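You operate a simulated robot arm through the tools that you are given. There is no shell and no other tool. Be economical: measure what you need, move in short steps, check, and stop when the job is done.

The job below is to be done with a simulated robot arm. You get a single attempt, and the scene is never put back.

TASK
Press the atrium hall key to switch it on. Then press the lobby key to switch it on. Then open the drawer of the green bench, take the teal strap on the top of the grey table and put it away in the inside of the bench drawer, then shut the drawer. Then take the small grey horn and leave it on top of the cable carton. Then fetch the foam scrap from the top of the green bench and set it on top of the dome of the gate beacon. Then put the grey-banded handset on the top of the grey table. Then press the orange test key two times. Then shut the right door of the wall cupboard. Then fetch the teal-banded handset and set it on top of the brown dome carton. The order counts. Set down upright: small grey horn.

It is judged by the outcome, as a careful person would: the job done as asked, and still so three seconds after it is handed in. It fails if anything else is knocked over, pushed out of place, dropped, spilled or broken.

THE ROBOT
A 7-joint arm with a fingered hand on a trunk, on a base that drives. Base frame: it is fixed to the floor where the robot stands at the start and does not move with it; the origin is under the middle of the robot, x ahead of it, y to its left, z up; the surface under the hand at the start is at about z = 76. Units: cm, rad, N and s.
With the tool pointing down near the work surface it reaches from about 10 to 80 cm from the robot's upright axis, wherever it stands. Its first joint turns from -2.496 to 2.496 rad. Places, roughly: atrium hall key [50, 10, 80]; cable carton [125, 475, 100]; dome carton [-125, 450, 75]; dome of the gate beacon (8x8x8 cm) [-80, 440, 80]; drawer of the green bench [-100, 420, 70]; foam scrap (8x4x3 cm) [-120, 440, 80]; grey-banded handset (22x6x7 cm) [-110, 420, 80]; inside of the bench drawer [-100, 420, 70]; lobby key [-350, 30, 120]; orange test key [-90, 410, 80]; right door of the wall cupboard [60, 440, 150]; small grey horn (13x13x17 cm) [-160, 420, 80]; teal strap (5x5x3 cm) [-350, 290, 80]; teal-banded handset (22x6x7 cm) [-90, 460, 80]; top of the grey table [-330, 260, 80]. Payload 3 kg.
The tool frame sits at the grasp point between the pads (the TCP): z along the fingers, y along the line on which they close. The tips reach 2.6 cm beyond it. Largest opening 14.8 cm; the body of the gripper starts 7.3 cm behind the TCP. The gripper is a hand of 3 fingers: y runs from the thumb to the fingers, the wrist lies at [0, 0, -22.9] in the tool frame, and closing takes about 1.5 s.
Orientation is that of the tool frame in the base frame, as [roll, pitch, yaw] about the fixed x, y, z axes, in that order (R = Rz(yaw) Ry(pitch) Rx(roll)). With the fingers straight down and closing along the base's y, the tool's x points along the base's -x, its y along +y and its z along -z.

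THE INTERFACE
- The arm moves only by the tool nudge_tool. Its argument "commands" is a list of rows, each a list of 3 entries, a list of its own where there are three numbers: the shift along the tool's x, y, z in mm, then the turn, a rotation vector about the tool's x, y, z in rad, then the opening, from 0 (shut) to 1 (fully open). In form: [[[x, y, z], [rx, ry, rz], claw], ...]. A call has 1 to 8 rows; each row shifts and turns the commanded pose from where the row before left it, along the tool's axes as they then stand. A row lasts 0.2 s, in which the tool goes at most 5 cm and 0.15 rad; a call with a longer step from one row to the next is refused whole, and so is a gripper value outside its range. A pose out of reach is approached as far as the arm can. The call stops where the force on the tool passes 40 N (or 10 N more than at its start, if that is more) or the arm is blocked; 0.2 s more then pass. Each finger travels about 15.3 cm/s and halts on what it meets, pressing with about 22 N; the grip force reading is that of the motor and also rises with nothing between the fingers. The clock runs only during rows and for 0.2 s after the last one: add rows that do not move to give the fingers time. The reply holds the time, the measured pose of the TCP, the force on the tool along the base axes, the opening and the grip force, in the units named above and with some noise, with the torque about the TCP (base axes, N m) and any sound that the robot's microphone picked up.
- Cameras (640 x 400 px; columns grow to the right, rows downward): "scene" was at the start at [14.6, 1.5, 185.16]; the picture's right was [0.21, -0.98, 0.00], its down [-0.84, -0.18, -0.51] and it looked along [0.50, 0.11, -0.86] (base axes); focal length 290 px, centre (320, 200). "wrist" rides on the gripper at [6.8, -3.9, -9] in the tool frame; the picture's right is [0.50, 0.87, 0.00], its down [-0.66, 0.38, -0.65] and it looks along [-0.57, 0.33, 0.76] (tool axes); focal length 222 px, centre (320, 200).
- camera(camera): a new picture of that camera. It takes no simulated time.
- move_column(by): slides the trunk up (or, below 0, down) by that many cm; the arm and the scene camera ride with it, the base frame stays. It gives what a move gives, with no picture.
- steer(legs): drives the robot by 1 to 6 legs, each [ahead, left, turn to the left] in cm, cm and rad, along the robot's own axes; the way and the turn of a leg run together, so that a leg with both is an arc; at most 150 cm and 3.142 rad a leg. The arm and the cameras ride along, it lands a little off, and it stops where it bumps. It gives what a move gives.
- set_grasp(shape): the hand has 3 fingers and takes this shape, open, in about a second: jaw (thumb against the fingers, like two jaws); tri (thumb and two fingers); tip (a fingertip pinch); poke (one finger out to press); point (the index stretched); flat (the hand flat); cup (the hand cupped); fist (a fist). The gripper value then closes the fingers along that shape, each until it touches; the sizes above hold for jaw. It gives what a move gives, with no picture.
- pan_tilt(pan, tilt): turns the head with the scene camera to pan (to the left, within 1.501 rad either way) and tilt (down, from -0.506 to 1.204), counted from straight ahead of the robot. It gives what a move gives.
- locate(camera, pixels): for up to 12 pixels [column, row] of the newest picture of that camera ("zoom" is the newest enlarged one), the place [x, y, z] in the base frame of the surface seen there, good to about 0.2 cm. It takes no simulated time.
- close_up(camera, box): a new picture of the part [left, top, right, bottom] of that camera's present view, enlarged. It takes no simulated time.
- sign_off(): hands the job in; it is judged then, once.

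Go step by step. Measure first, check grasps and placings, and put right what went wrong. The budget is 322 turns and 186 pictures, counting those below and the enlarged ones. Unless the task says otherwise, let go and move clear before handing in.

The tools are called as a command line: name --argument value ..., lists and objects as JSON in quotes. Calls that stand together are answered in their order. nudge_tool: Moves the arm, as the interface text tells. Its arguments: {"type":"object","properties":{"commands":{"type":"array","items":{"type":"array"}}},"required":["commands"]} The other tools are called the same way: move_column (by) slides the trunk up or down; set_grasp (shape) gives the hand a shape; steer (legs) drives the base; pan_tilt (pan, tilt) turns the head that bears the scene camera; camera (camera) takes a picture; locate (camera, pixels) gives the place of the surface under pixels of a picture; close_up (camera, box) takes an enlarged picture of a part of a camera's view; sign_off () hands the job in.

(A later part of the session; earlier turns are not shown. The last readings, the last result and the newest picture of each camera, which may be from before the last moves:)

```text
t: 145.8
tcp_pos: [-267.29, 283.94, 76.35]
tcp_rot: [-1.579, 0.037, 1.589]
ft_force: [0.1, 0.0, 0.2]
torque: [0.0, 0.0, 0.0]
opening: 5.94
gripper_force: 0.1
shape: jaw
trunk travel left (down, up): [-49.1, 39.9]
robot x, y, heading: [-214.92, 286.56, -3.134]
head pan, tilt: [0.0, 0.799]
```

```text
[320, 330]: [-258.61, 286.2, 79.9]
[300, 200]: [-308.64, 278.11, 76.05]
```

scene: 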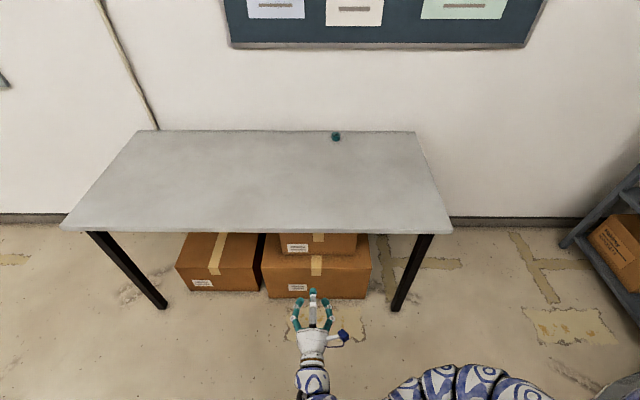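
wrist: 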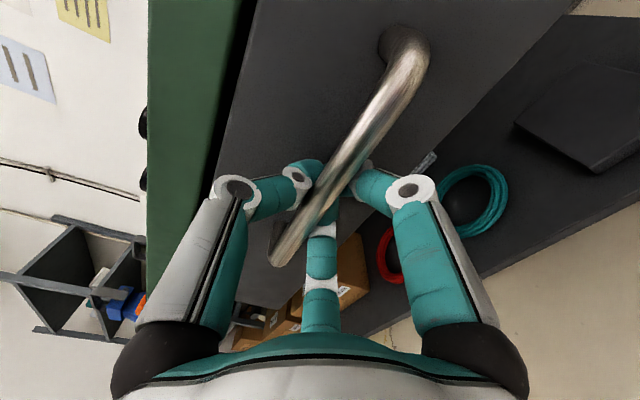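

locate --camera "scene" --pixels '[[157, 131], [413, 132], [64, 226], [449, 230], [336, 134], [330, 140]]'

close_up --camera "scene" --box '[300, 115, 380, 165]'

move_column --by 39

```text
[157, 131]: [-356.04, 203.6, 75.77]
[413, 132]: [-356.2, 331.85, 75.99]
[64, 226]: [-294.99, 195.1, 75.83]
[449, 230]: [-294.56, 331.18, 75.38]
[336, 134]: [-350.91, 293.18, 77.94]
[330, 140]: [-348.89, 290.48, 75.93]
```

```text
8.00 times, centred on (340, 140) of scene
```

zoom: 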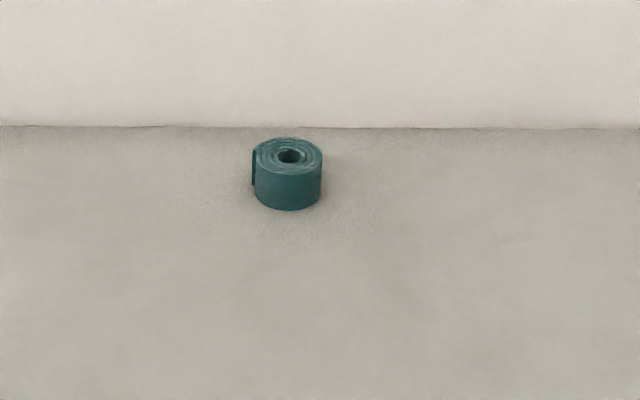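

```text
t: 149.6
tcp_pos: [-267.3, 283.83, 115.35]
tcp_rot: [-1.579, 0.037, 1.589]
ft_force: [-0.4, -0.6, -0.5]
torque: [0.0, 0.0, 0.0]
opening: 5.96
gripper_force: 0.0
shape: jaw
trunk travel left (down, up): [-88.1, 0.9]
robot x, y, heading: [-214.62, 286.39, -3.131]
head pan, tilt: [0.0, 0.799]
```

Table intact. Extend forward 20 cm (z 115, clear), then turn the fingers down.

nudge_tool --commands '[[[0, 0, 45], [0, 0, 0], 0.6], [[0, 0, 45], [0, 0, 0], 0.6], [[0, 0, 45], [0, 0, 0], 0.6], [[0, 0, 45], [0, 0, 0], 0.6], [[0, 0, 20], [-0.12, 0, 0], 0.6], [[0, 0, 0], [-0.14, 0, 0], 0.6], [[0, 0, 0], [-0.14, 0, 0], 0.6], [[0, 0, 0], [-0.14, 0, 0], 0.6]]'

nudge_tool --commands '[[[0, 0, 0], [-0.14, 0, 0], 0.6], [[0, 0, 0], [-0.14, 0, 0], 0.6], [[0, 0, 0], [-0.14, 0, 0], 0.6], [[0, 0, 0], [-0.14, 0, 0], 0.6], [[0, 0, 0], [-0.14, 0, 0], 0.6], [[0, 0, 0], [-0.14, 0, 0], 0.6], [[0, 0, 0], [-0.14, 0, 0], 0.6], [[0, 0, 0], [-0.04, 0, 0], 0.6]]'

```text
t: 151.4
tcp_pos: [-287.39, 283.53, 115.22]
tcp_rot: [-2.122, 0.037, 1.587]
ft_force: [0.0, 0.8, -0.5]
torque: [0.01, 0.02, 0.01]
opening: 8.83
gripper_force: 0.1
shape: jaw
trunk travel left (down, up): [-88.1, 0.9]
robot x, y, heading: [-214.9, 286.19, -3.135]
head pan, tilt: [0.0, 0.799]
```

```text
t: 153.2
tcp_pos: [-287.3, 283.57, 115.25]
tcp_rot: [-3.141, 0.036, 1.588]
ft_force: [0.3, -1.2, -0.7]
torque: [0.03, 0.01, 0.01]
opening: 8.86
gripper_force: 0.1
shape: jaw
trunk travel left (down, up): [-88.1, 0.9]
robot x, y, heading: [-214.86, 286.12, -3.138]
head pan, tilt: [0.0, 0.799]
```

Now level the tool, yaw it so it closes along y, and drive forward toward the strap.

nudge_tool --commands '[[[0, 0, 0], [0, 0.036, 0], 0.6], [[0, 0, 0], [0, 0, 0.143], 0.6], [[0, 0, 0], [0, 0, 0.143], 0.6], [[0, 0, 0], [0, 0, 0.143], 0.6], [[0, 0, 0], [0, 0, 0.143], 0.6], [[0, 0, 0], [0, 0, 0.143], 0.6], [[0, 0, 0], [0, 0, 0.143], 0.6]]'

nudge_tool --commands '[[[0, 0, 0], [0, 0, 0.143], 0.6], [[0, 0, 0], [0, 0, 0.143], 0.6], [[0, 0, 0], [0, 0, 0.143], 0.6], [[0, 0, 0], [0, 0, 0.143], 0.6], [[0, 0, 0], [0, 0, 0.143], 0.6]]'

steer --legs '[[54, -9, 0]]'

camera --camera "wrist"

```text
t: 154.8
tcp_pos: [-287.27, 283.53, 115.29]
tcp_rot: [-3.141, 0.001, 0.728]
ft_force: [0.0, -0.3, 0.8]
torque: [0.05, 0.01, -0.02]
opening: 8.84
gripper_force: 0.0
shape: jaw
trunk travel left (down, up): [-88.1, 0.9]
robot x, y, heading: [-214.98, 286.58, -3.13]
head pan, tilt: [0.0, 0.799]
```

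```text
t: 156.0
tcp_pos: [-287.3, 283.53, 115.04]
tcp_rot: [3.141, 0.002, 0.013]
ft_force: [0.2, 0.1, 0.5]
torque: [-0.01, 0.0, -0.02]
opening: 8.85
gripper_force: 0.1
shape: jaw
trunk travel left (down, up): [-88.1, 0.9]
robot x, y, heading: [-214.81, 286.48, -3.136]
head pan, tilt: [0.0, 0.799]
```

```text
t: 159.1
tcp_pos: [-340.89, 292.07, 115.03]
tcp_rot: [3.141, 0.003, 0.014]
ft_force: [0.5, 0.1, 1.0]
torque: [0.0, 0.0, 0.03]
opening: 8.82
gripper_force: 0.0
shape: jaw
trunk travel left (down, up): [-88.1, 0.9]
robot x, y, heading: [-268.92, 294.98, -3.13]
head pan, tilt: [0.0, 0.799]
```

```text
116 pictures are left
```

wrist: 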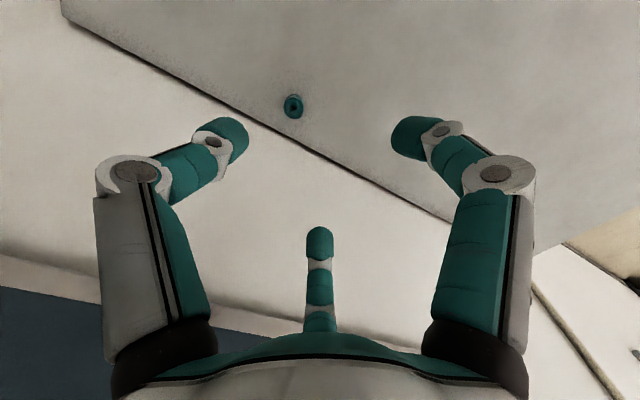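

Strap is at wrist (293,106); locate it.

locate --camera "wrist" --pixels '[[293, 100], [285, 106], [301, 107], [293, 114], [293, 97], [320, 235]]'

close_up --camera "wrist" --box '[260, 80, 330, 130]'

```text
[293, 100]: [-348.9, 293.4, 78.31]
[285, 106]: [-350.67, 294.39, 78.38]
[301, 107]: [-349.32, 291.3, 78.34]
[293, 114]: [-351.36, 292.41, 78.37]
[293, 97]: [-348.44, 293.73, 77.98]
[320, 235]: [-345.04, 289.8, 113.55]
```

```text
8.00 times, centred on (295, 105) of wrist
```

zoom: 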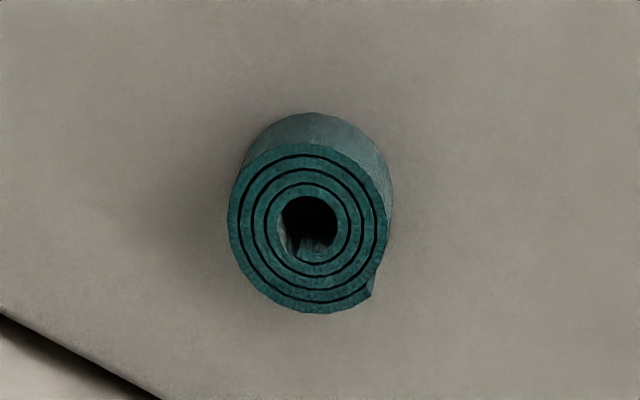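

Strap centre ≈[-350.0, 292.9], top 78.35. Move over it and descend to z≈85 for a check.

nudge_tool --commands '[[[-46, -5, 10], [0, 0, 0], 0.6], [[-45, -4.7, 10], [0, 0, 0], 0.6], [[0, 0, 45], [0, 0, 0], 0.6], [[0, 0, 45], [0, 0, 0], 0.6], [[0, 0, 45], [0, 0, 0], 0.6], [[0, 0, 45], [0, 0, 0], 0.6], [[0, 0, 45], [0, 0, 0], 0.6], [[0, 0, 45], [0, 0, 0], 0.6]]'

camera --camera "wrist"

```text
t: 160.9
tcp_pos: [-349.69, 293.14, 91.0]
tcp_rot: [-3.141, 0.003, 0.015]
ft_force: [-0.9, 0.2, -0.6]
torque: [-0.02, 0.02, -0.01]
opening: 8.86
gripper_force: 0.0
shape: jaw
out of reach, approached as far as the arm can: row 7, 8
trunk travel left (down, up): [-88.1, 0.9]
robot x, y, heading: [-268.5, 295.0, -3.129]
head pan, tilt: [0.0, 0.799]
```

```text
114 pictures are left
```

wrist: 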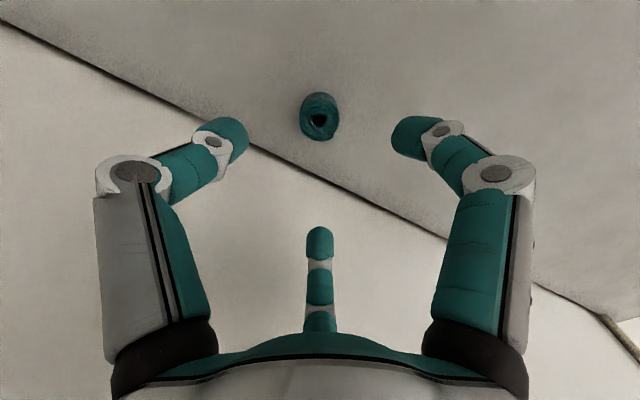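

Aligned, limited by reach; use the trunk to lower 11 cm more.

move_column --by -11

camera --camera "wrist"

locate --camera "wrist" --pixels '[[320, 180], [320, 170], [330, 180], [320, 235], [235, 135], [405, 135]]'

```text
t: 162.3
tcp_pos: [-349.61, 293.03, 80.13]
tcp_rot: [-3.141, 0.002, 0.014]
ft_force: [-0.1, -0.2, 0.3]
torque: [0.0, 0.05, 0.02]
opening: 8.86
gripper_force: 0.1
shape: jaw
trunk travel left (down, up): [-77.1, 11.9]
robot x, y, heading: [-268.4, 295.02, -3.136]
head pan, tilt: [0.0, 0.799]
```

```text
113 pictures are left
```

wrist: 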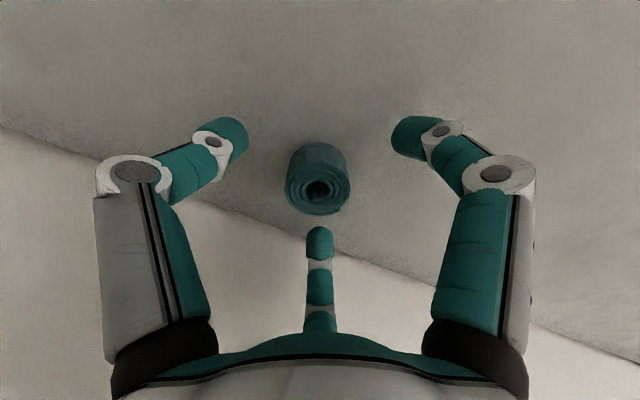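

```text
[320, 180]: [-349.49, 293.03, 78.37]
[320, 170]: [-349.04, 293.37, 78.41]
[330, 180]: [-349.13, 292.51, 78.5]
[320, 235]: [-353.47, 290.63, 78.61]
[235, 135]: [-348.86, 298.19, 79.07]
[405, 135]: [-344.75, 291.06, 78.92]
```

Strap is centred among the three fingers. Lower 1 cm more and close.

move_column --by -1

nudge_tool --commands '[[[-3, 0, 0], [0, 0, 0], 0.4], [[0, 0, 0], [0, 0, 0], 0.2], [[0, 0, 0], [0, 0, 0], 0], [[0, 0, 0], [0, 0, 0], 0], [[0, 0, 0], [0, 0, 0], 0], [[0, 0, 0], [0, 0, 0], 0]]'

camera --camera "wrist"

```text
t: 162.9
tcp_pos: [-349.62, 292.96, 79.09]
tcp_rot: [3.142, 0.001, 0.016]
ft_force: [0.3, -0.6, 0.5]
torque: [0.02, 0.0, -0.04]
opening: 8.83
gripper_force: 0.0
shape: jaw
trunk travel left (down, up): [-76.1, 12.9]
robot x, y, heading: [-268.65, 294.49, -3.136]
head pan, tilt: [0.0, 0.799]
```

```text
t: 164.3
tcp_pos: [-349.68, 293.23, 79.17]
tcp_rot: [-3.141, 0.003, 0.015]
ft_force: [-0.2, 0.1, 0.9]
torque: [0.0, -0.02, 0.0]
opening: 3.54
gripper_force: 22.3
shape: jaw
trunk travel left (down, up): [-76.1, 12.9]
robot x, y, heading: [-268.82, 294.9, -3.132]
head pan, tilt: [0.0, 0.799]
```

```text
112 pictures are left
```

wrist: 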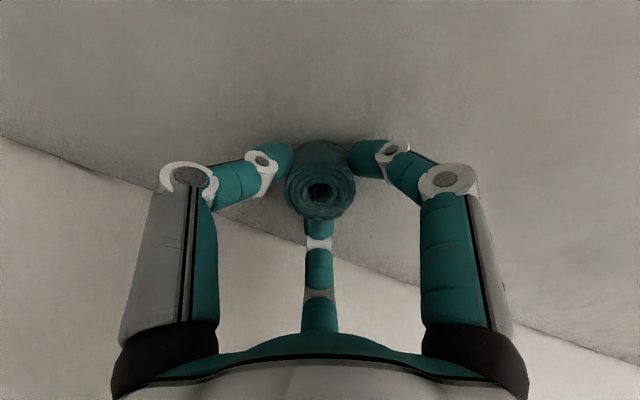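

Strap gripped (opening 3.5, force 22). Lift by trunk and arm, then drive to the drawer.

move_column --by 12.5

nudge_tool --commands '[[[0, 0, -40], [0, 0, 0], 0], [[0, 0, -45], [0, 0, 0], 0], [[0, 0, -45], [0, 0, 0], 0], [[0, 0, -45], [0, 0, 0], 0], [[0, 0, 0], [0, 0, 0], 0]]'

steer --legs '[[-55, 30, 0], [0, 0, -1.57], [0, -113, 0]]'

camera --camera "scene"

camera --camera "wrist"

```text
t: 165.9
tcp_pos: [-349.69, 293.01, 91.68]
tcp_rot: [3.14, 0.001, 0.015]
ft_force: [0.1, -0.5, -0.8]
torque: [0.03, 0.01, 0.0]
opening: 3.55
gripper_force: 21.8
shape: jaw
trunk travel left (down, up): [-88.6, 0.4]
robot x, y, heading: [-268.54, 294.98, -3.132]
head pan, tilt: [0.0, 0.799]
```

```text
t: 167.1
tcp_pos: [-349.7, 293.24, 108.99]
tcp_rot: [3.141, 0.002, 0.015]
ft_force: [0.9, -0.4, -0.7]
torque: [-0.01, -0.01, 0.02]
opening: 3.53
gripper_force: 22.3
shape: jaw
trunk travel left (down, up): [-88.6, 0.4]
robot x, y, heading: [-268.75, 294.8, -3.132]
head pan, tilt: [0.0, 0.799]
```

```text
t: 179.8
tcp_pos: [-103.41, 351.26, 108.9]
tcp_rot: [-3.141, 0.001, -1.517]
ft_force: [0.0, -0.5, -0.5]
torque: [0.01, 0.0, -0.01]
opening: 3.52
gripper_force: 21.7
shape: jaw
trunk travel left (down, up): [-88.6, 0.4]
robot x, y, heading: [-98.34, 270.15, 1.622]
head pan, tilt: [0.0, 0.799]
```

```text
111 pictures are left
```

scene: 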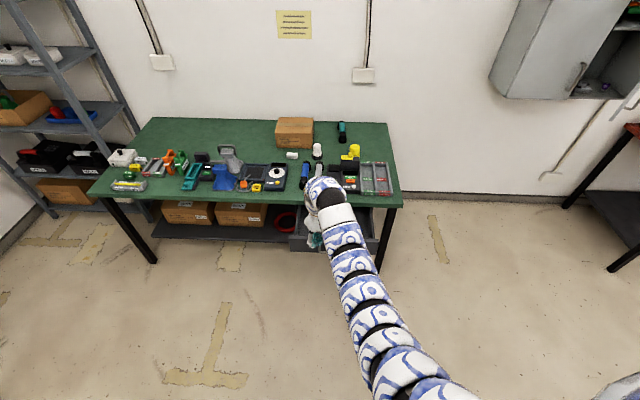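

```text
110 pictures are left
```

wrist: 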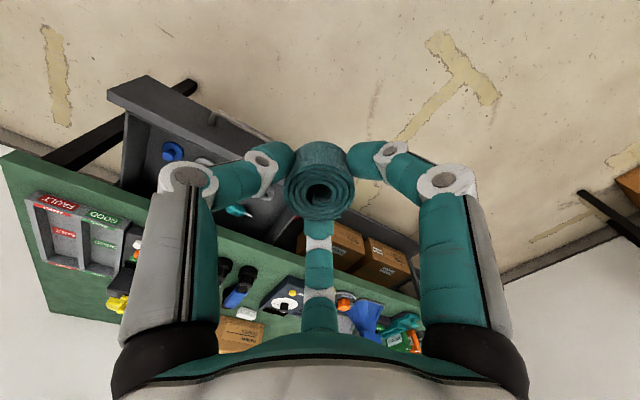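

Correct the heading by −0.05 and drive ahead 37.5 to bring the strap over the drawer spot.

steer --legs '[[0, 0, -0.05], [37.5, 0, 0]]'

pan_tilt --pan 0 --tilt 0.9

camera --camera "scene"

camera --camera "wrist"

```text
t: 182.6
tcp_pos: [-99.87, 389.56, 108.86]
tcp_rot: [3.141, 0.001, -1.562]
ft_force: [-0.5, -1.3, 0.9]
torque: [0.0, -0.01, 0.02]
opening: 3.54
gripper_force: 22.3
shape: jaw
trunk travel left (down, up): [-88.6, 0.4]
robot x, y, heading: [-98.59, 308.31, 1.573]
head pan, tilt: [0.0, 0.799]
```

```text
t: 183.3
tcp_pos: [-99.78, 389.57, 109.04]
tcp_rot: [3.14, 0.002, -1.56]
ft_force: [-0.1, 0.6, 0.3]
torque: [0.02, 0.01, -0.03]
opening: 3.53
gripper_force: 21.4
shape: jaw
trunk travel left (down, up): [-88.6, 0.4]
robot x, y, heading: [-98.71, 308.56, 1.575]
head pan, tilt: [0.0, 0.901]
```

```text
109 pictures are left
```

scene: 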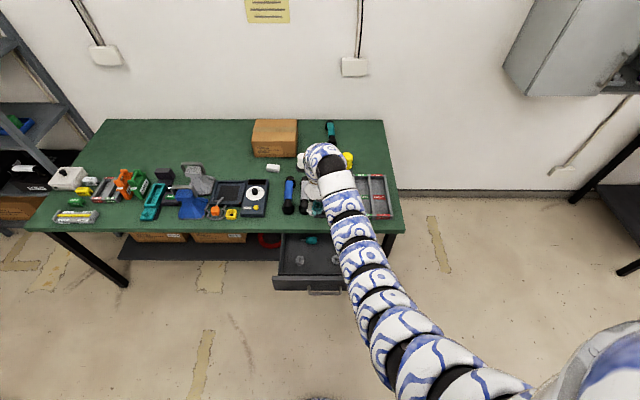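

```text
108 pictures are left
```

wrist: 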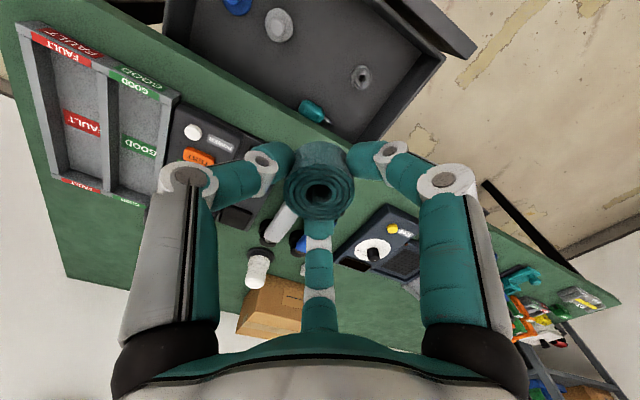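

Hand is over the drawer. Shift 2 cm toward the drawer front and lower by trunk 30 cm, then check.

nudge_tool --commands '[[[18, 0, 0], [0, 0, 0], 0], [[0, 0, 0], [0, 0, 0], 0]]'

move_column --by -30

camera --camera "wrist"

camera --camera "scene"

```text
t: 183.9
tcp_pos: [-99.95, 387.9, 108.87]
tcp_rot: [3.141, 0.001, -1.559]
ft_force: [-0.1, 0.1, -0.7]
torque: [-0.04, 0.01, 0.01]
opening: 3.54
gripper_force: 21.8
shape: jaw
trunk travel left (down, up): [-88.6, 0.4]
robot x, y, heading: [-97.92, 308.39, 1.575]
head pan, tilt: [0.0, 0.901]
```

```text
t: 186.9
tcp_pos: [-99.98, 387.81, 79.01]
tcp_rot: [-3.141, 0.001, -1.562]
ft_force: [-0.1, 0.8, -0.6]
torque: [-0.02, 0.0, 0.05]
opening: 3.53
gripper_force: 21.7
shape: jaw
trunk travel left (down, up): [-58.6, 30.4]
robot x, y, heading: [-98.95, 308.78, 1.573]
head pan, tilt: [0.0, 0.901]
```

```text
107 pictures are left
```

wrist: 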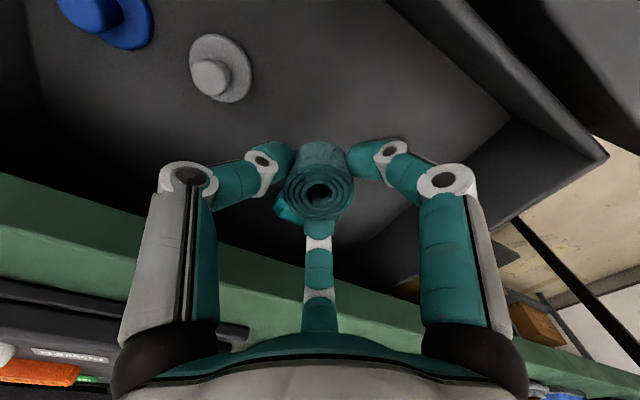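

```text
106 pictures are left
```

scene: 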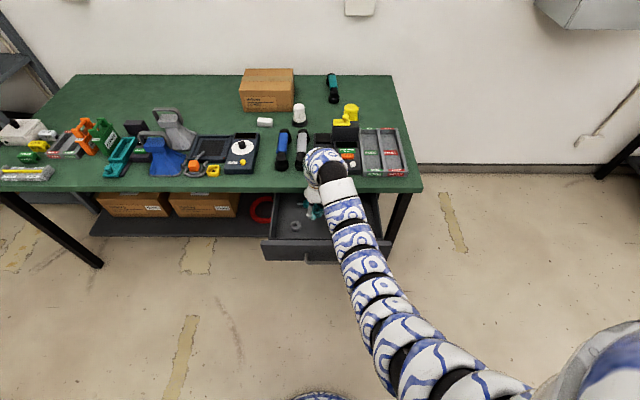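

Clear on all sides. Lower 9.8 cm more so the strap rests on the drawer floor.

move_column --by -9.8

nudge_tool --commands '[[[0, 0, 1], [0, 0, 0], 0], [[0, 0, 0], [0, 0, 0], 0.3], [[0, 0, 0], [0, 0, 0], 0.42], [[0, 0, 0], [0, 0, 0], 0.42], [[0, 0, 0], [0, 0, 0], 0.42]]'

camera --camera "wrist"

```text
t: 188.2
tcp_pos: [-99.96, 387.82, 69.24]
tcp_rot: [-3.14, 0.001, -1.56]
ft_force: [0.4, -0.6, -0.8]
torque: [0.0, -0.02, -0.02]
opening: 3.55
gripper_force: 22.3
shape: jaw
trunk travel left (down, up): [-48.8, 40.2]
robot x, y, heading: [-98.51, 308.53, 1.573]
head pan, tilt: [0.0, 0.901]
```

```text
t: 189.4
tcp_pos: [-99.96, 387.83, 69.11]
tcp_rot: [-3.14, 0.001, -1.561]
ft_force: [0.2, -0.5, 0.2]
torque: [0.0, 0.02, 0.03]
opening: 6.18
gripper_force: 0.1
shape: jaw
trunk travel left (down, up): [-48.8, 40.2]
robot x, y, heading: [-98.39, 308.38, 1.579]
head pan, tilt: [0.0, 0.901]
```

```text
105 pictures are left
```

wrist: 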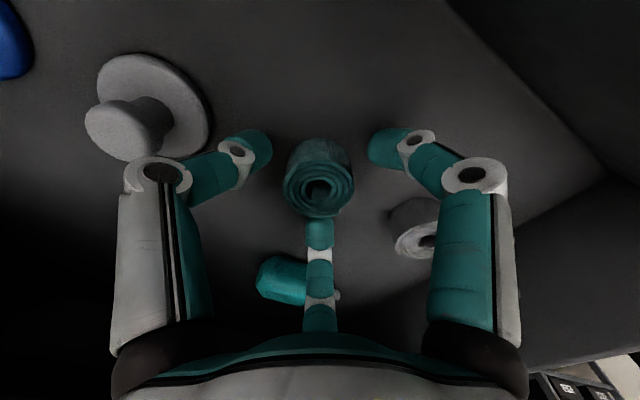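

Strap rests on the drawer floor, fingers free. Raise the trunk straight up and look.

move_column --by 39

camera --camera "wrist"

```text
t: 193.2
tcp_pos: [-99.88, 387.82, 108.07]
tcp_rot: [3.141, 0.001, -1.56]
ft_force: [0.8, -0.6, -0.3]
torque: [-0.02, 0.01, -0.01]
opening: 6.17
gripper_force: 0.1
shape: jaw
trunk travel left (down, up): [-87.8, 1.2]
robot x, y, heading: [-98.74, 308.69, 1.574]
head pan, tilt: [0.0, 0.901]
```

```text
104 pictures are left
```

wrist: 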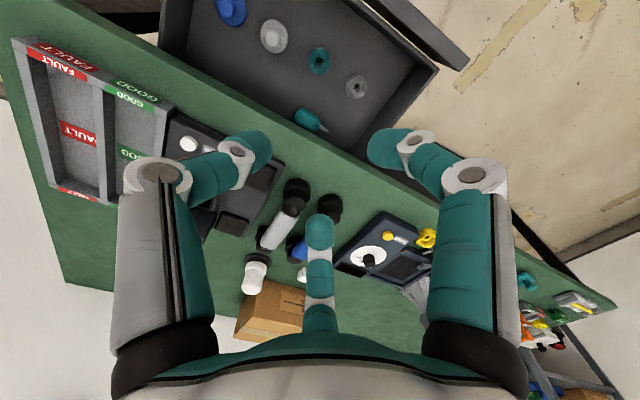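

Strap lies in the drawer (319,61). To shut it I'll use a fist held horizontally against the handle: back off 38, pitch the hand forward.

steer --legs '[[-38, 0, 0]]'

nudge_tool --commands '[[[0, 0, 0], [0, -0.143, 0], 0.42], [[0, 0, 0], [0, -0.143, 0], 0.42], [[0, 0, 0], [0, -0.143, 0], 0.42], [[0, 0, 0], [0, -0.143, 0], 0.42], [[0, 0, 0], [0, -0.143, 0], 0.42], [[0, 0, 0], [0, -0.143, 0], 0.42], [[0, 0, 0], [0, -0.143, 0], 0.42], [[0, 0, 0], [0, -0.143, 0], 0.42]]'

nudge_tool --commands '[[[0, 0, 0], [0, -0.143, 0], 0.42], [[0, 0, 0], [0, -0.143, 0], 0.42], [[0, 0, 0], [0, -0.14, 0], 0.42], [[0, 0, 0], [0, 0, 0], 0.42]]'

set_grasp --shape "fist"

camera --camera "scene"

```text
t: 195.6
tcp_pos: [-99.72, 349.39, 108.12]
tcp_rot: [-3.141, 0.001, -1.56]
ft_force: [-0.2, -1.0, 0.5]
torque: [0.01, -0.04, -0.01]
opening: 6.17
gripper_force: 0.0
shape: jaw
trunk travel left (down, up): [-87.8, 1.2]
robot x, y, heading: [-98.41, 270.19, 1.578]
head pan, tilt: [0.0, 0.901]
```

```text
t: 197.4
tcp_pos: [-99.63, 349.45, 108.18]
tcp_rot: [3.141, 1.147, -1.562]
ft_force: [0.4, -0.1, -0.3]
torque: [-0.02, 0.01, -0.02]
opening: 6.19
gripper_force: 0.1
shape: jaw
trunk travel left (down, up): [-87.8, 1.2]
robot x, y, heading: [-98.43, 269.96, 1.57]
head pan, tilt: [0.0, 0.901]
```

```text
t: 198.4
tcp_pos: [-99.77, 349.43, 108.13]
tcp_rot: [-2.415, 1.57, -0.833]
ft_force: [0.7, 0.2, -0.5]
torque: [0.0, 0.04, 0.0]
opening: 6.19
gripper_force: 0.0
shape: jaw
trunk travel left (down, up): [-87.8, 1.2]
robot x, y, heading: [-98.43, 270.39, 1.574]
head pan, tilt: [0.0, 0.901]
```

```text
t: 199.3
tcp_pos: [-99.72, 349.47, 108.07]
tcp_rot: [1.406, 1.57, 2.988]
ft_force: [-0.1, -0.1, -0.5]
torque: [-0.02, 0.0, -0.04]
opening: 0.0
gripper_force: 0.1
shape: fist
trunk travel left (down, up): [-87.8, 1.2]
robot x, y, heading: [-98.42, 270.46, 1.574]
head pan, tilt: [0.0, 0.901]
```

```text
103 pictures are left
```

scene: 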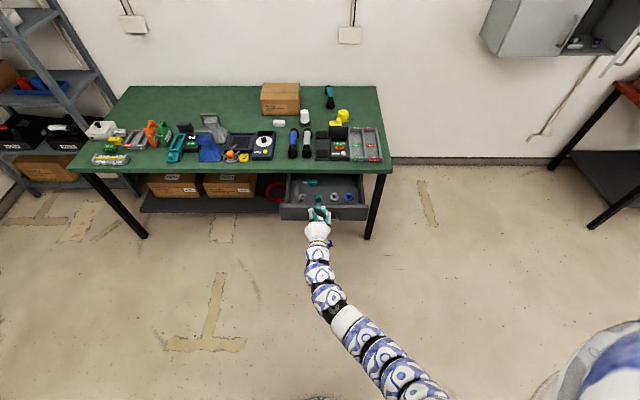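

Lower trunk 38, shift base right 3 cm, then look.

move_column --by -38

steer --legs '[[0, -3, 0]]'

camera --camera "wrist"

close_up --camera "scene" --box '[240, 140, 400, 260]'

```text
t: 203.0
tcp_pos: [-99.76, 349.34, 70.11]
tcp_rot: [-1.85, 1.571, -0.269]
ft_force: [0.2, 0.2, -0.2]
torque: [0.02, -0.01, 0.0]
opening: 0.0
gripper_force: 0.1
shape: fist
trunk travel left (down, up): [-49.8, 39.2]
robot x, y, heading: [-98.28, 270.46, 1.576]
head pan, tilt: [0.0, 0.901]
```

```text
t: 203.8
tcp_pos: [-96.81, 349.4, 70.15]
tcp_rot: [1.314, 1.569, 2.895]
ft_force: [-0.6, 0.2, 0.2]
torque: [-0.01, -0.02, 0.01]
opening: 0.0
gripper_force: 0.1
shape: fist
trunk travel left (down, up): [-49.8, 39.2]
robot x, y, heading: [-95.22, 270.13, 1.576]
head pan, tilt: [0.0, 0.901]
```

```text
102 pictures are left
```

wrist: 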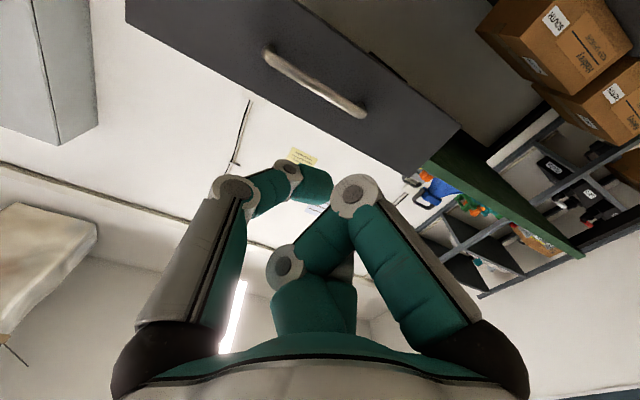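

```text
3.33 times, centred on (320, 200) of scene
```

zoom: 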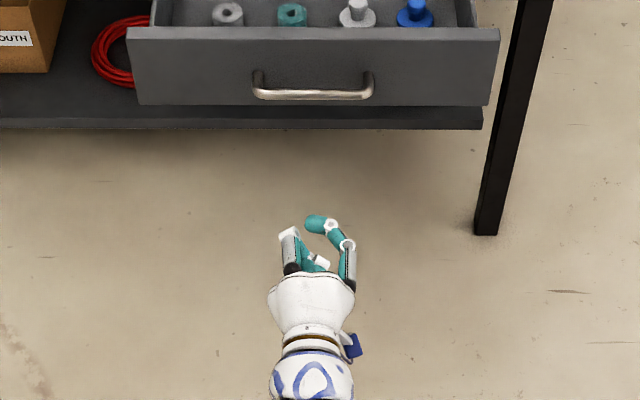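

Thumb lies across the front in the fist; check its height vs the bar.

locate --camera "wrist" --pixels '[[320, 180], [300, 195], [265, 185], [290, 168], [350, 190], [315, 80], [230, 190]]'

```text
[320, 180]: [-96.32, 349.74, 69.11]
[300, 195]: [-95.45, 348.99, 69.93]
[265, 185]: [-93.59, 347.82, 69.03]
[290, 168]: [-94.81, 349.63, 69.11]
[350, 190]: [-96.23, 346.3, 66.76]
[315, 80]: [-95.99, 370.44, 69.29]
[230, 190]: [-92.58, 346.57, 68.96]
```

Thumb centre z≈70 matches the bar (69.8). Drive ahead 26 (contact at ~20) and check.

steer --legs '[[26, 0, 0]]'

camera --camera "wrist"

camera --camera "scene"

```text
t: 205.7
tcp_pos: [-97.12, 375.41, 70.11]
tcp_rot: [1.423, 1.571, 3.009]
ft_force: [0.4, -0.2, 0.0]
torque: [0.01, -0.02, 0.0]
opening: 0.0
gripper_force: 0.0
shape: fist
trunk travel left (down, up): [-49.8, 39.2]
robot x, y, heading: [-95.31, 296.21, 1.577]
head pan, tilt: [0.0, 0.901]
```

```text
100 pictures are left
```

wrist: 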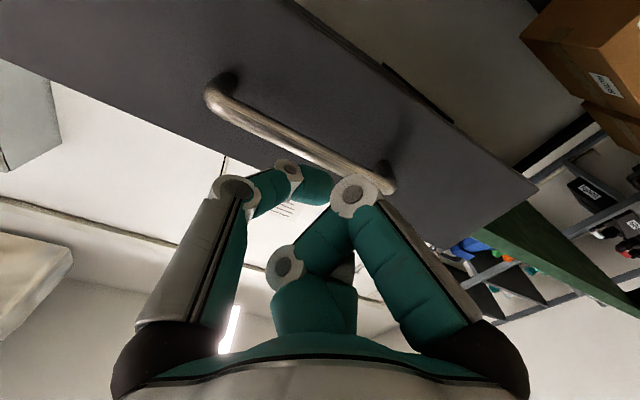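

```text
99 pictures are left
```

scene: 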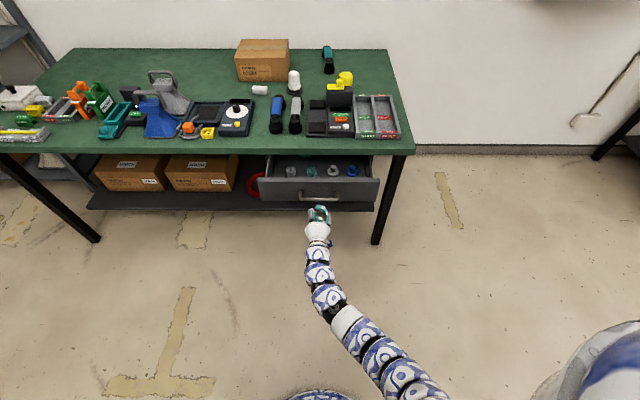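

The drawer is sliding in. Push on 18 more.

steer --legs '[[17, 0, 0]]'

camera --camera "wrist"

locate --camera "wrist" --pixels '[[300, 130], [220, 90], [300, 60], [150, 60], [420, 200]]'

```text
t: 207.1
tcp_pos: [-97.12, 392.52, 70.12]
tcp_rot: [-1.633, 1.569, -0.049]
ft_force: [-0.3, -0.2, 0.3]
torque: [-0.05, 0.04, 0.02]
opening: 0.0
gripper_force: 0.1
shape: fist
trunk travel left (down, up): [-49.8, 39.2]
robot x, y, heading: [-95.52, 313.42, 1.577]
head pan, tilt: [0.0, 0.901]
```

```text
98 pictures are left
```

wrist: 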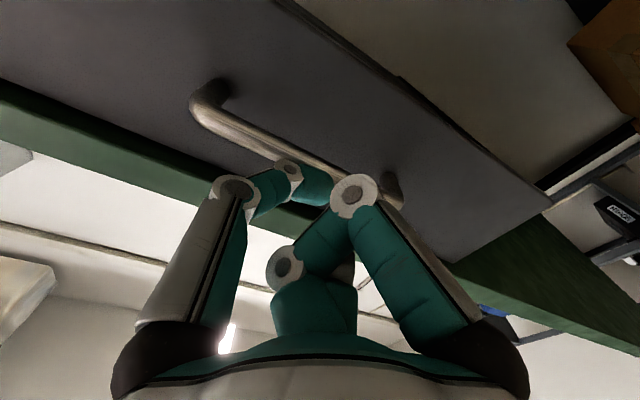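

```text
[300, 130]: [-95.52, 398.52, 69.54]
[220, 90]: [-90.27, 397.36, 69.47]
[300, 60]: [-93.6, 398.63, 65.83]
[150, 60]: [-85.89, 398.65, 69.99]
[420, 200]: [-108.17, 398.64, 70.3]
```

Drawer face is back at y≈398.65 (closed as at start). A last gentle 4 mm push to be sure, then back away.

nudge_tool --commands '[[[0, 0, 3], [0, 0, 0], 0], [[0, 0, 3], [0, 0, 0], 0], [[0, 0, 0], [0, 0, 0], 0]]'

steer --legs '[[-40, 0, 0]]'

move_column --by 39

camera --camera "scene"

```text
t: 207.9
tcp_pos: [-97.09, 392.85, 70.07]
tcp_rot: [1.645, 1.571, -3.053]
ft_force: [0.2, 0.0, 0.1]
torque: [-0.02, -0.02, -0.04]
opening: 0.0
gripper_force: 0.0
shape: fist
trunk travel left (down, up): [-49.8, 39.2]
robot x, y, heading: [-95.61, 313.08, 1.578]
head pan, tilt: [0.0, 0.901]
```

```text
t: 210.4
tcp_pos: [-97.2, 353.45, 70.17]
tcp_rot: [-1.732, 1.571, -0.148]
ft_force: [0.0, -1.0, -0.5]
torque: [0.04, 0.0, 0.01]
opening: 0.01
gripper_force: 0.0
shape: fist
trunk travel left (down, up): [-49.8, 39.2]
robot x, y, heading: [-95.67, 273.4, 1.58]
head pan, tilt: [0.0, 0.901]
```

```text
t: 214.1
tcp_pos: [-97.18, 353.57, 109.15]
tcp_rot: [1.546, 1.57, 3.131]
ft_force: [-0.1, -1.2, 0.5]
torque: [0.0, -0.02, 0.03]
opening: 0.0
gripper_force: 0.0
shape: fist
trunk travel left (down, up): [-88.8, 0.2]
robot x, y, heading: [-95.12, 273.83, 1.579]
head pan, tilt: [0.0, 0.901]
```

```text
97 pictures are left
```

scene: 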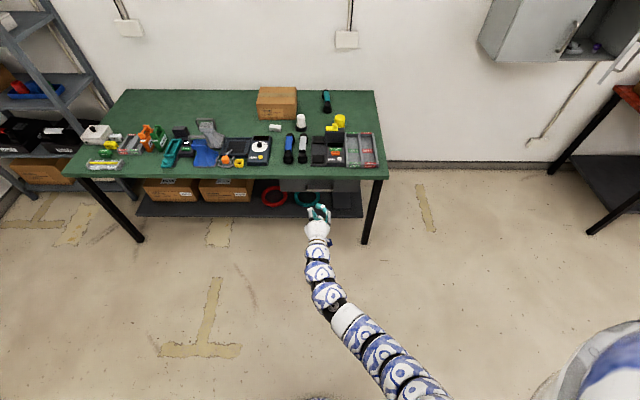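

Drawer is shut. Next the small grey horn at (208,130): zoom and measure.

close_up --camera "scene" --box '[160, 105, 260, 175]'

locate --camera "zoom" --pixels '[[240, 100], [305, 115], [330, 210], [365, 180], [300, 180], [270, 105], [255, 160], [315, 150], [275, 300], [240, 220]]'

```text
5.71 times, centred on (210, 140) of scene
```

zoom: 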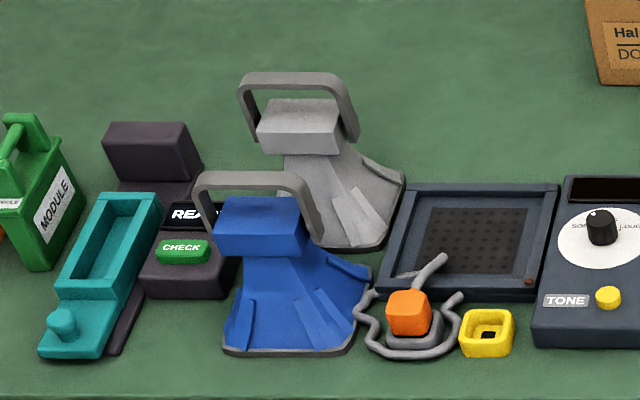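

```text
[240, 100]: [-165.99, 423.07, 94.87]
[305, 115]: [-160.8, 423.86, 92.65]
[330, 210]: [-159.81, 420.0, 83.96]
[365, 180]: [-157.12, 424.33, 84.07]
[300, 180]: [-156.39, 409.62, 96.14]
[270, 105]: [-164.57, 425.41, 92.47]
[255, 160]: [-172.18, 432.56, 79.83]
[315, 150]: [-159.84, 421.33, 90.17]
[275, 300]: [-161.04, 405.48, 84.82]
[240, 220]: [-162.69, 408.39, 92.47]
```

Grip plan: handle arch at z≈97, hand vertical, closing along y. Reorient: jaw, fingers down, yaw to 0 while shifting base left.

set_grasp --shape "jaw"

nudge_tool --commands '[[[0, 0, 0], [0, 0.143, 0], 0.5], [[0, 0, 0], [0, 0.143, 0], 0.5], [[0, 0, 0], [0, 0.143, 0], 0.5], [[0, 0, 0], [0, 0.143, 0], 0.5], [[0, 0, 0], [0, 0.143, 0], 0.5], [[0, 0, 0], [0, 0.143, 0], 0.5], [[0, 0, 0], [0, 0.143, 0], 0.5], [[0, 0, 0], [0, 0.143, 0], 0.5]]'

nudge_tool --commands '[[[0, 0, 0], [0, 0.143, 0], 0.5], [[0, 0, 0], [0, 0.143, 0], 0.5], [[0, 0, 0], [0, 0.14, 0], 0.5], [[0, 0, 0], [0, 0, -0.143], 0.5], [[0, 0, 0], [0, 0, -0.143], 0.5], [[0, 0, 0], [0, 0, -0.143], 0.5], [[0, 0, 0], [0, 0, -0.143], 0.5], [[0, 0, 0], [0, 0, -0.143], 0.5]]'

nudge_tool --commands '[[[0, 0, 0], [0, 0, -0.143], 0.5], [[0, 0, 0], [0, 0, -0.143], 0.5], [[0, 0, 0], [0, 0, -0.143], 0.5], [[0, 0, 0], [0, 0, -0.143], 0.5], [[0, 0, 0], [0, 0, -0.143], 0.5], [[0, 0, 0], [0, 0, -0.143], 0.5], [[0, 0, 0], [0, 0, 0], 0.5]]'

steer --legs '[[0, 65, 0]]'

camera --camera "scene"

```text
t: 215.0
tcp_pos: [-97.21, 353.38, 109.16]
tcp_rot: [1.518, 1.571, 3.103]
ft_force: [0.5, 0.8, -0.2]
torque: [-0.02, -0.03, -0.05]
opening: 14.78
gripper_force: 0.2
shape: jaw
trunk travel left (down, up): [-88.8, 0.2]
robot x, y, heading: [-95.39, 273.5, 1.584]
head pan, tilt: [0.0, 0.901]
```

```text
t: 216.8
tcp_pos: [-97.25, 353.4, 109.02]
tcp_rot: [3.14, 0.424, -1.555]
ft_force: [0.3, 0.0, -1.0]
torque: [0.01, 0.02, 0.0]
opening: 7.4
gripper_force: 0.1
shape: jaw
trunk travel left (down, up): [-88.8, 0.2]
robot x, y, heading: [-95.21, 273.66, 1.583]
head pan, tilt: [0.0, 0.901]
```

```text
t: 218.6
tcp_pos: [-97.18, 353.47, 109.14]
tcp_rot: [-3.141, 0.001, -0.838]
ft_force: [-0.3, -0.3, 0.9]
torque: [0.02, 0.03, 0.02]
opening: 7.43
gripper_force: 0.1
shape: jaw
trunk travel left (down, up): [-88.8, 0.2]
robot x, y, heading: [-95.25, 273.76, 1.582]
head pan, tilt: [0.0, 0.901]
```

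```text
t: 220.2
tcp_pos: [-97.2, 353.35, 109.02]
tcp_rot: [-3.141, 0.0, 0.018]
ft_force: [0.1, -0.4, 1.1]
torque: [-0.01, 0.01, 0.0]
opening: 7.42
gripper_force: 0.1
shape: jaw
trunk travel left (down, up): [-88.8, 0.2]
robot x, y, heading: [-95.51, 273.59, 1.579]
head pan, tilt: [0.0, 0.901]
```

```text
t: 223.8
tcp_pos: [-163.35, 352.3, 109.13]
tcp_rot: [-3.14, 0.001, 0.032]
ft_force: [-0.4, 0.1, 0.5]
torque: [0.01, 0.01, 0.01]
opening: 7.44
gripper_force: 0.0
shape: jaw
trunk travel left (down, up): [-88.8, 0.2]
robot x, y, heading: [-160.38, 272.47, 1.592]
head pan, tilt: [0.0, 0.901]
```

```text
95 pictures are left
```

scene: 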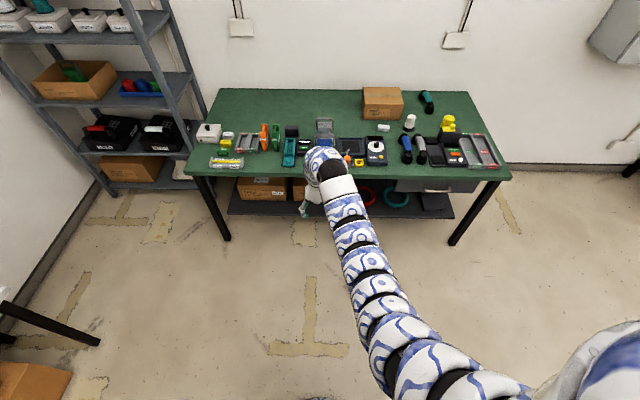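

Zoom on the grey horn's handle from here.

close_up --camera "scene" --box '[295, 105, 355, 150]'

camera --camera "wrist"

```text
8.89 times, centred on (325, 128) of scene
```

zoom: 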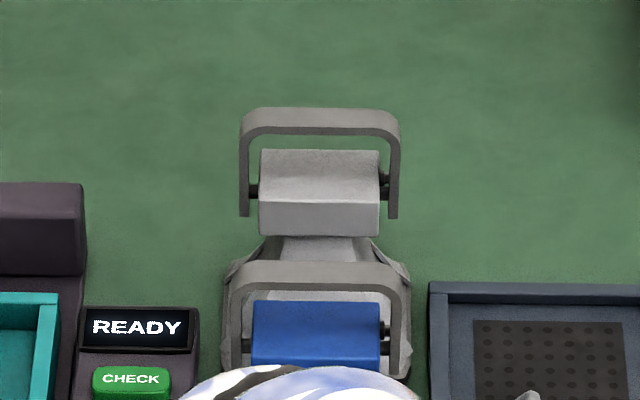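

```text
93 pictures are left
```

wrist: 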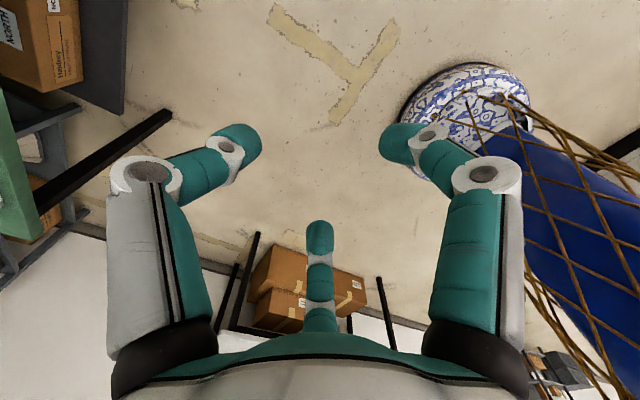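

locate --camera "zoom" --pixels '[[320, 112], [320, 125], [255, 118], [385, 118], [244, 180], [393, 190], [320, 165], [320, 215], [320, 270], [250, 275], [390, 275]]'

```text
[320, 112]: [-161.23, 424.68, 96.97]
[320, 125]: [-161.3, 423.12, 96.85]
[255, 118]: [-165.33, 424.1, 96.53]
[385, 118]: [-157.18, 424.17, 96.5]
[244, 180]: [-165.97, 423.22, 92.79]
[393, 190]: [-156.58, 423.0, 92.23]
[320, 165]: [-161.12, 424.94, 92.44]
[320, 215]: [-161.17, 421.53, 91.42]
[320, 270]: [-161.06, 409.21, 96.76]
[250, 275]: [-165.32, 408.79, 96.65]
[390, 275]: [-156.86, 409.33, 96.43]
```

Handle bar: x −166…−156.5, y≈423.8, top z 97; body top 92.5 below. Drive in so the TCP is above it.

steer --legs '[[0, 0, -0.02], [68, 0, 0]]'

camera --camera "scene"

camera --camera "wrist"

```text
t: 228.0
tcp_pos: [-163.4, 420.94, 108.97]
tcp_rot: [3.141, 0.0, 0.024]
ft_force: [-0.2, -0.5, -0.3]
torque: [0.01, 0.0, 0.01]
opening: 7.44
gripper_force: 0.0
shape: jaw
trunk travel left (down, up): [-88.8, 0.2]
robot x, y, heading: [-160.97, 341.29, 1.59]
head pan, tilt: [0.0, 0.901]
```

```text
92 pictures are left
```

scene: 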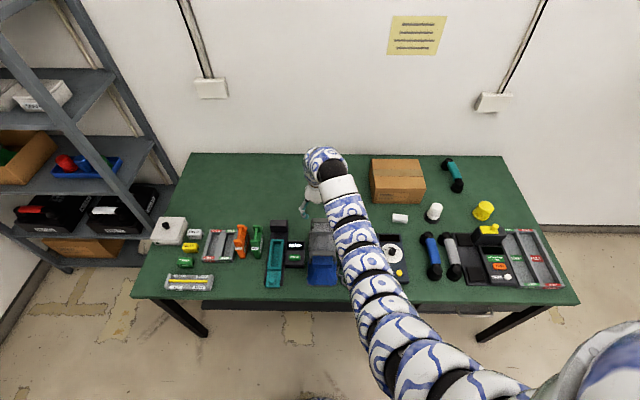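

```text
91 pictures are left
```

wrist: 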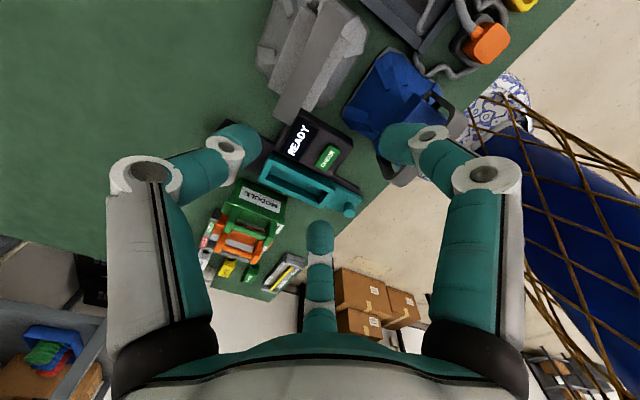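

Locate parts of the horn seen in the wrist view.

close_up --camera "wrist" --box '[220, 0, 460, 150]'

locate --camera "zoom" --pixels '[[220, 220], [250, 280], [190, 290], [240, 120], [160, 120], [280, 60], [420, 200], [440, 290], [520, 330], [350, 100]]'

```text
2.67 times, centred on (340, 75) of wrist
```

zoom: 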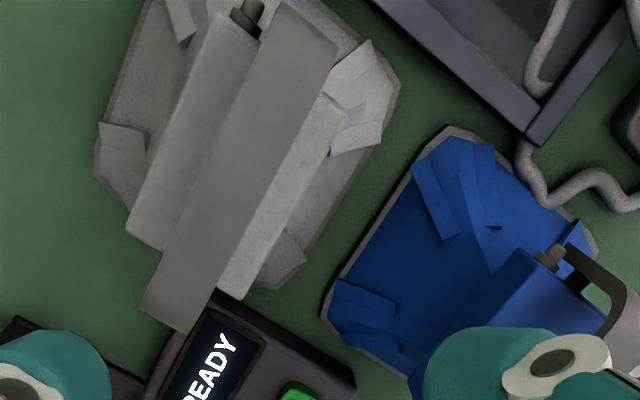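

```text
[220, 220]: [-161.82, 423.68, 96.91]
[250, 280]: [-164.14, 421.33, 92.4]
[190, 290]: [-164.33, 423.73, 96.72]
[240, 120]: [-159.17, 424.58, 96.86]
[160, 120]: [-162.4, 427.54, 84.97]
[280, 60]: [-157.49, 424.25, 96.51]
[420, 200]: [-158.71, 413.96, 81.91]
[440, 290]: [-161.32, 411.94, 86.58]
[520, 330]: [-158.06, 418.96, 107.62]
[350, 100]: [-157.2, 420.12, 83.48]
```

Handle centre [-161.3, 423.9, 96.9]. Align over it, then lower by the trunk to z≈96.2.

nudge_tool --commands '[[[21.7, -28.5, 0], [0, 0, 0], 0.5], [[0, 0, 0], [0, 0, 0], 0.5]]'

move_column --by -9

camera --camera "wrist"

```text
t: 228.6
tcp_pos: [-161.33, 423.8, 109.09]
tcp_rot: [-3.139, -0.001, 0.023]
ft_force: [-0.3, -0.1, 0.6]
torque: [0.01, -0.04, 0.01]
opening: 7.42
gripper_force: 0.1
shape: jaw
trunk travel left (down, up): [-88.8, 0.2]
robot x, y, heading: [-161.17, 341.29, 1.584]
head pan, tilt: [0.0, 0.901]
```

```text
t: 229.8
tcp_pos: [-161.45, 423.97, 100.05]
tcp_rot: [-3.14, 0.0, 0.024]
ft_force: [-0.5, 0.3, 0.0]
torque: [-0.02, -0.01, -0.01]
opening: 7.41
gripper_force: 0.1
shape: jaw
trunk travel left (down, up): [-79.8, 9.2]
robot x, y, heading: [-160.77, 340.86, 1.586]
head pan, tilt: [0.0, 0.901]
```

```text
89 pictures are left
```

wrist: 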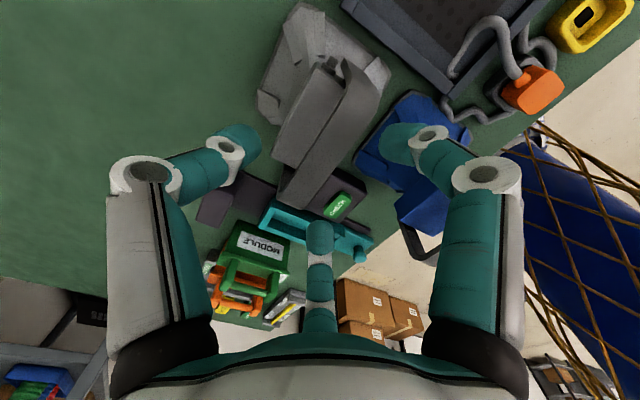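

Bar is between thumb and fingers. Lower 3.9 more and close.

move_column --by -3.9

nudge_tool --commands '[[[0, 0, 0], [0, 0, 0], 0.3], [[0, 0, 0], [0, 0, 0], 0.15], [[0, 0, 0], [0, 0, 0], 0], [[0, 0, 0], [0, 0, 0], 0], [[0, 0, 0], [0, 0, 0], 0]]'

camera --camera "wrist"

```text
t: 230.7
tcp_pos: [-161.39, 423.8, 96.05]
tcp_rot: [-3.14, 0.0, 0.025]
ft_force: [0.2, -0.2, -0.3]
torque: [0.01, -0.02, -0.01]
opening: 7.39
gripper_force: 0.2
shape: jaw
trunk travel left (down, up): [-75.9, 13.1]
robot x, y, heading: [-161.13, 341.08, 1.586]
head pan, tilt: [0.0, 0.901]
```

```text
t: 231.9
tcp_pos: [-161.36, 423.87, 96.22]
tcp_rot: [3.141, -0.001, 0.025]
ft_force: [0.6, -0.5, -0.7]
torque: [-0.01, 0.02, 0.0]
opening: 0.3
gripper_force: 21.5
shape: jaw
trunk travel left (down, up): [-75.9, 13.1]
robot x, y, heading: [-161.22, 341.69, 1.588]
head pan, tilt: [0.0, 0.901]
```

```text
88 pictures are left
```

wrist: 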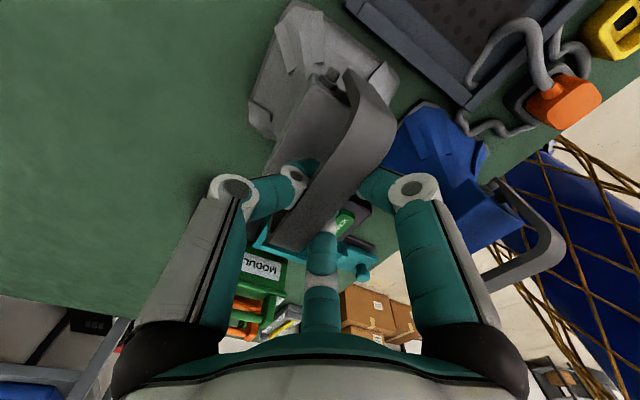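

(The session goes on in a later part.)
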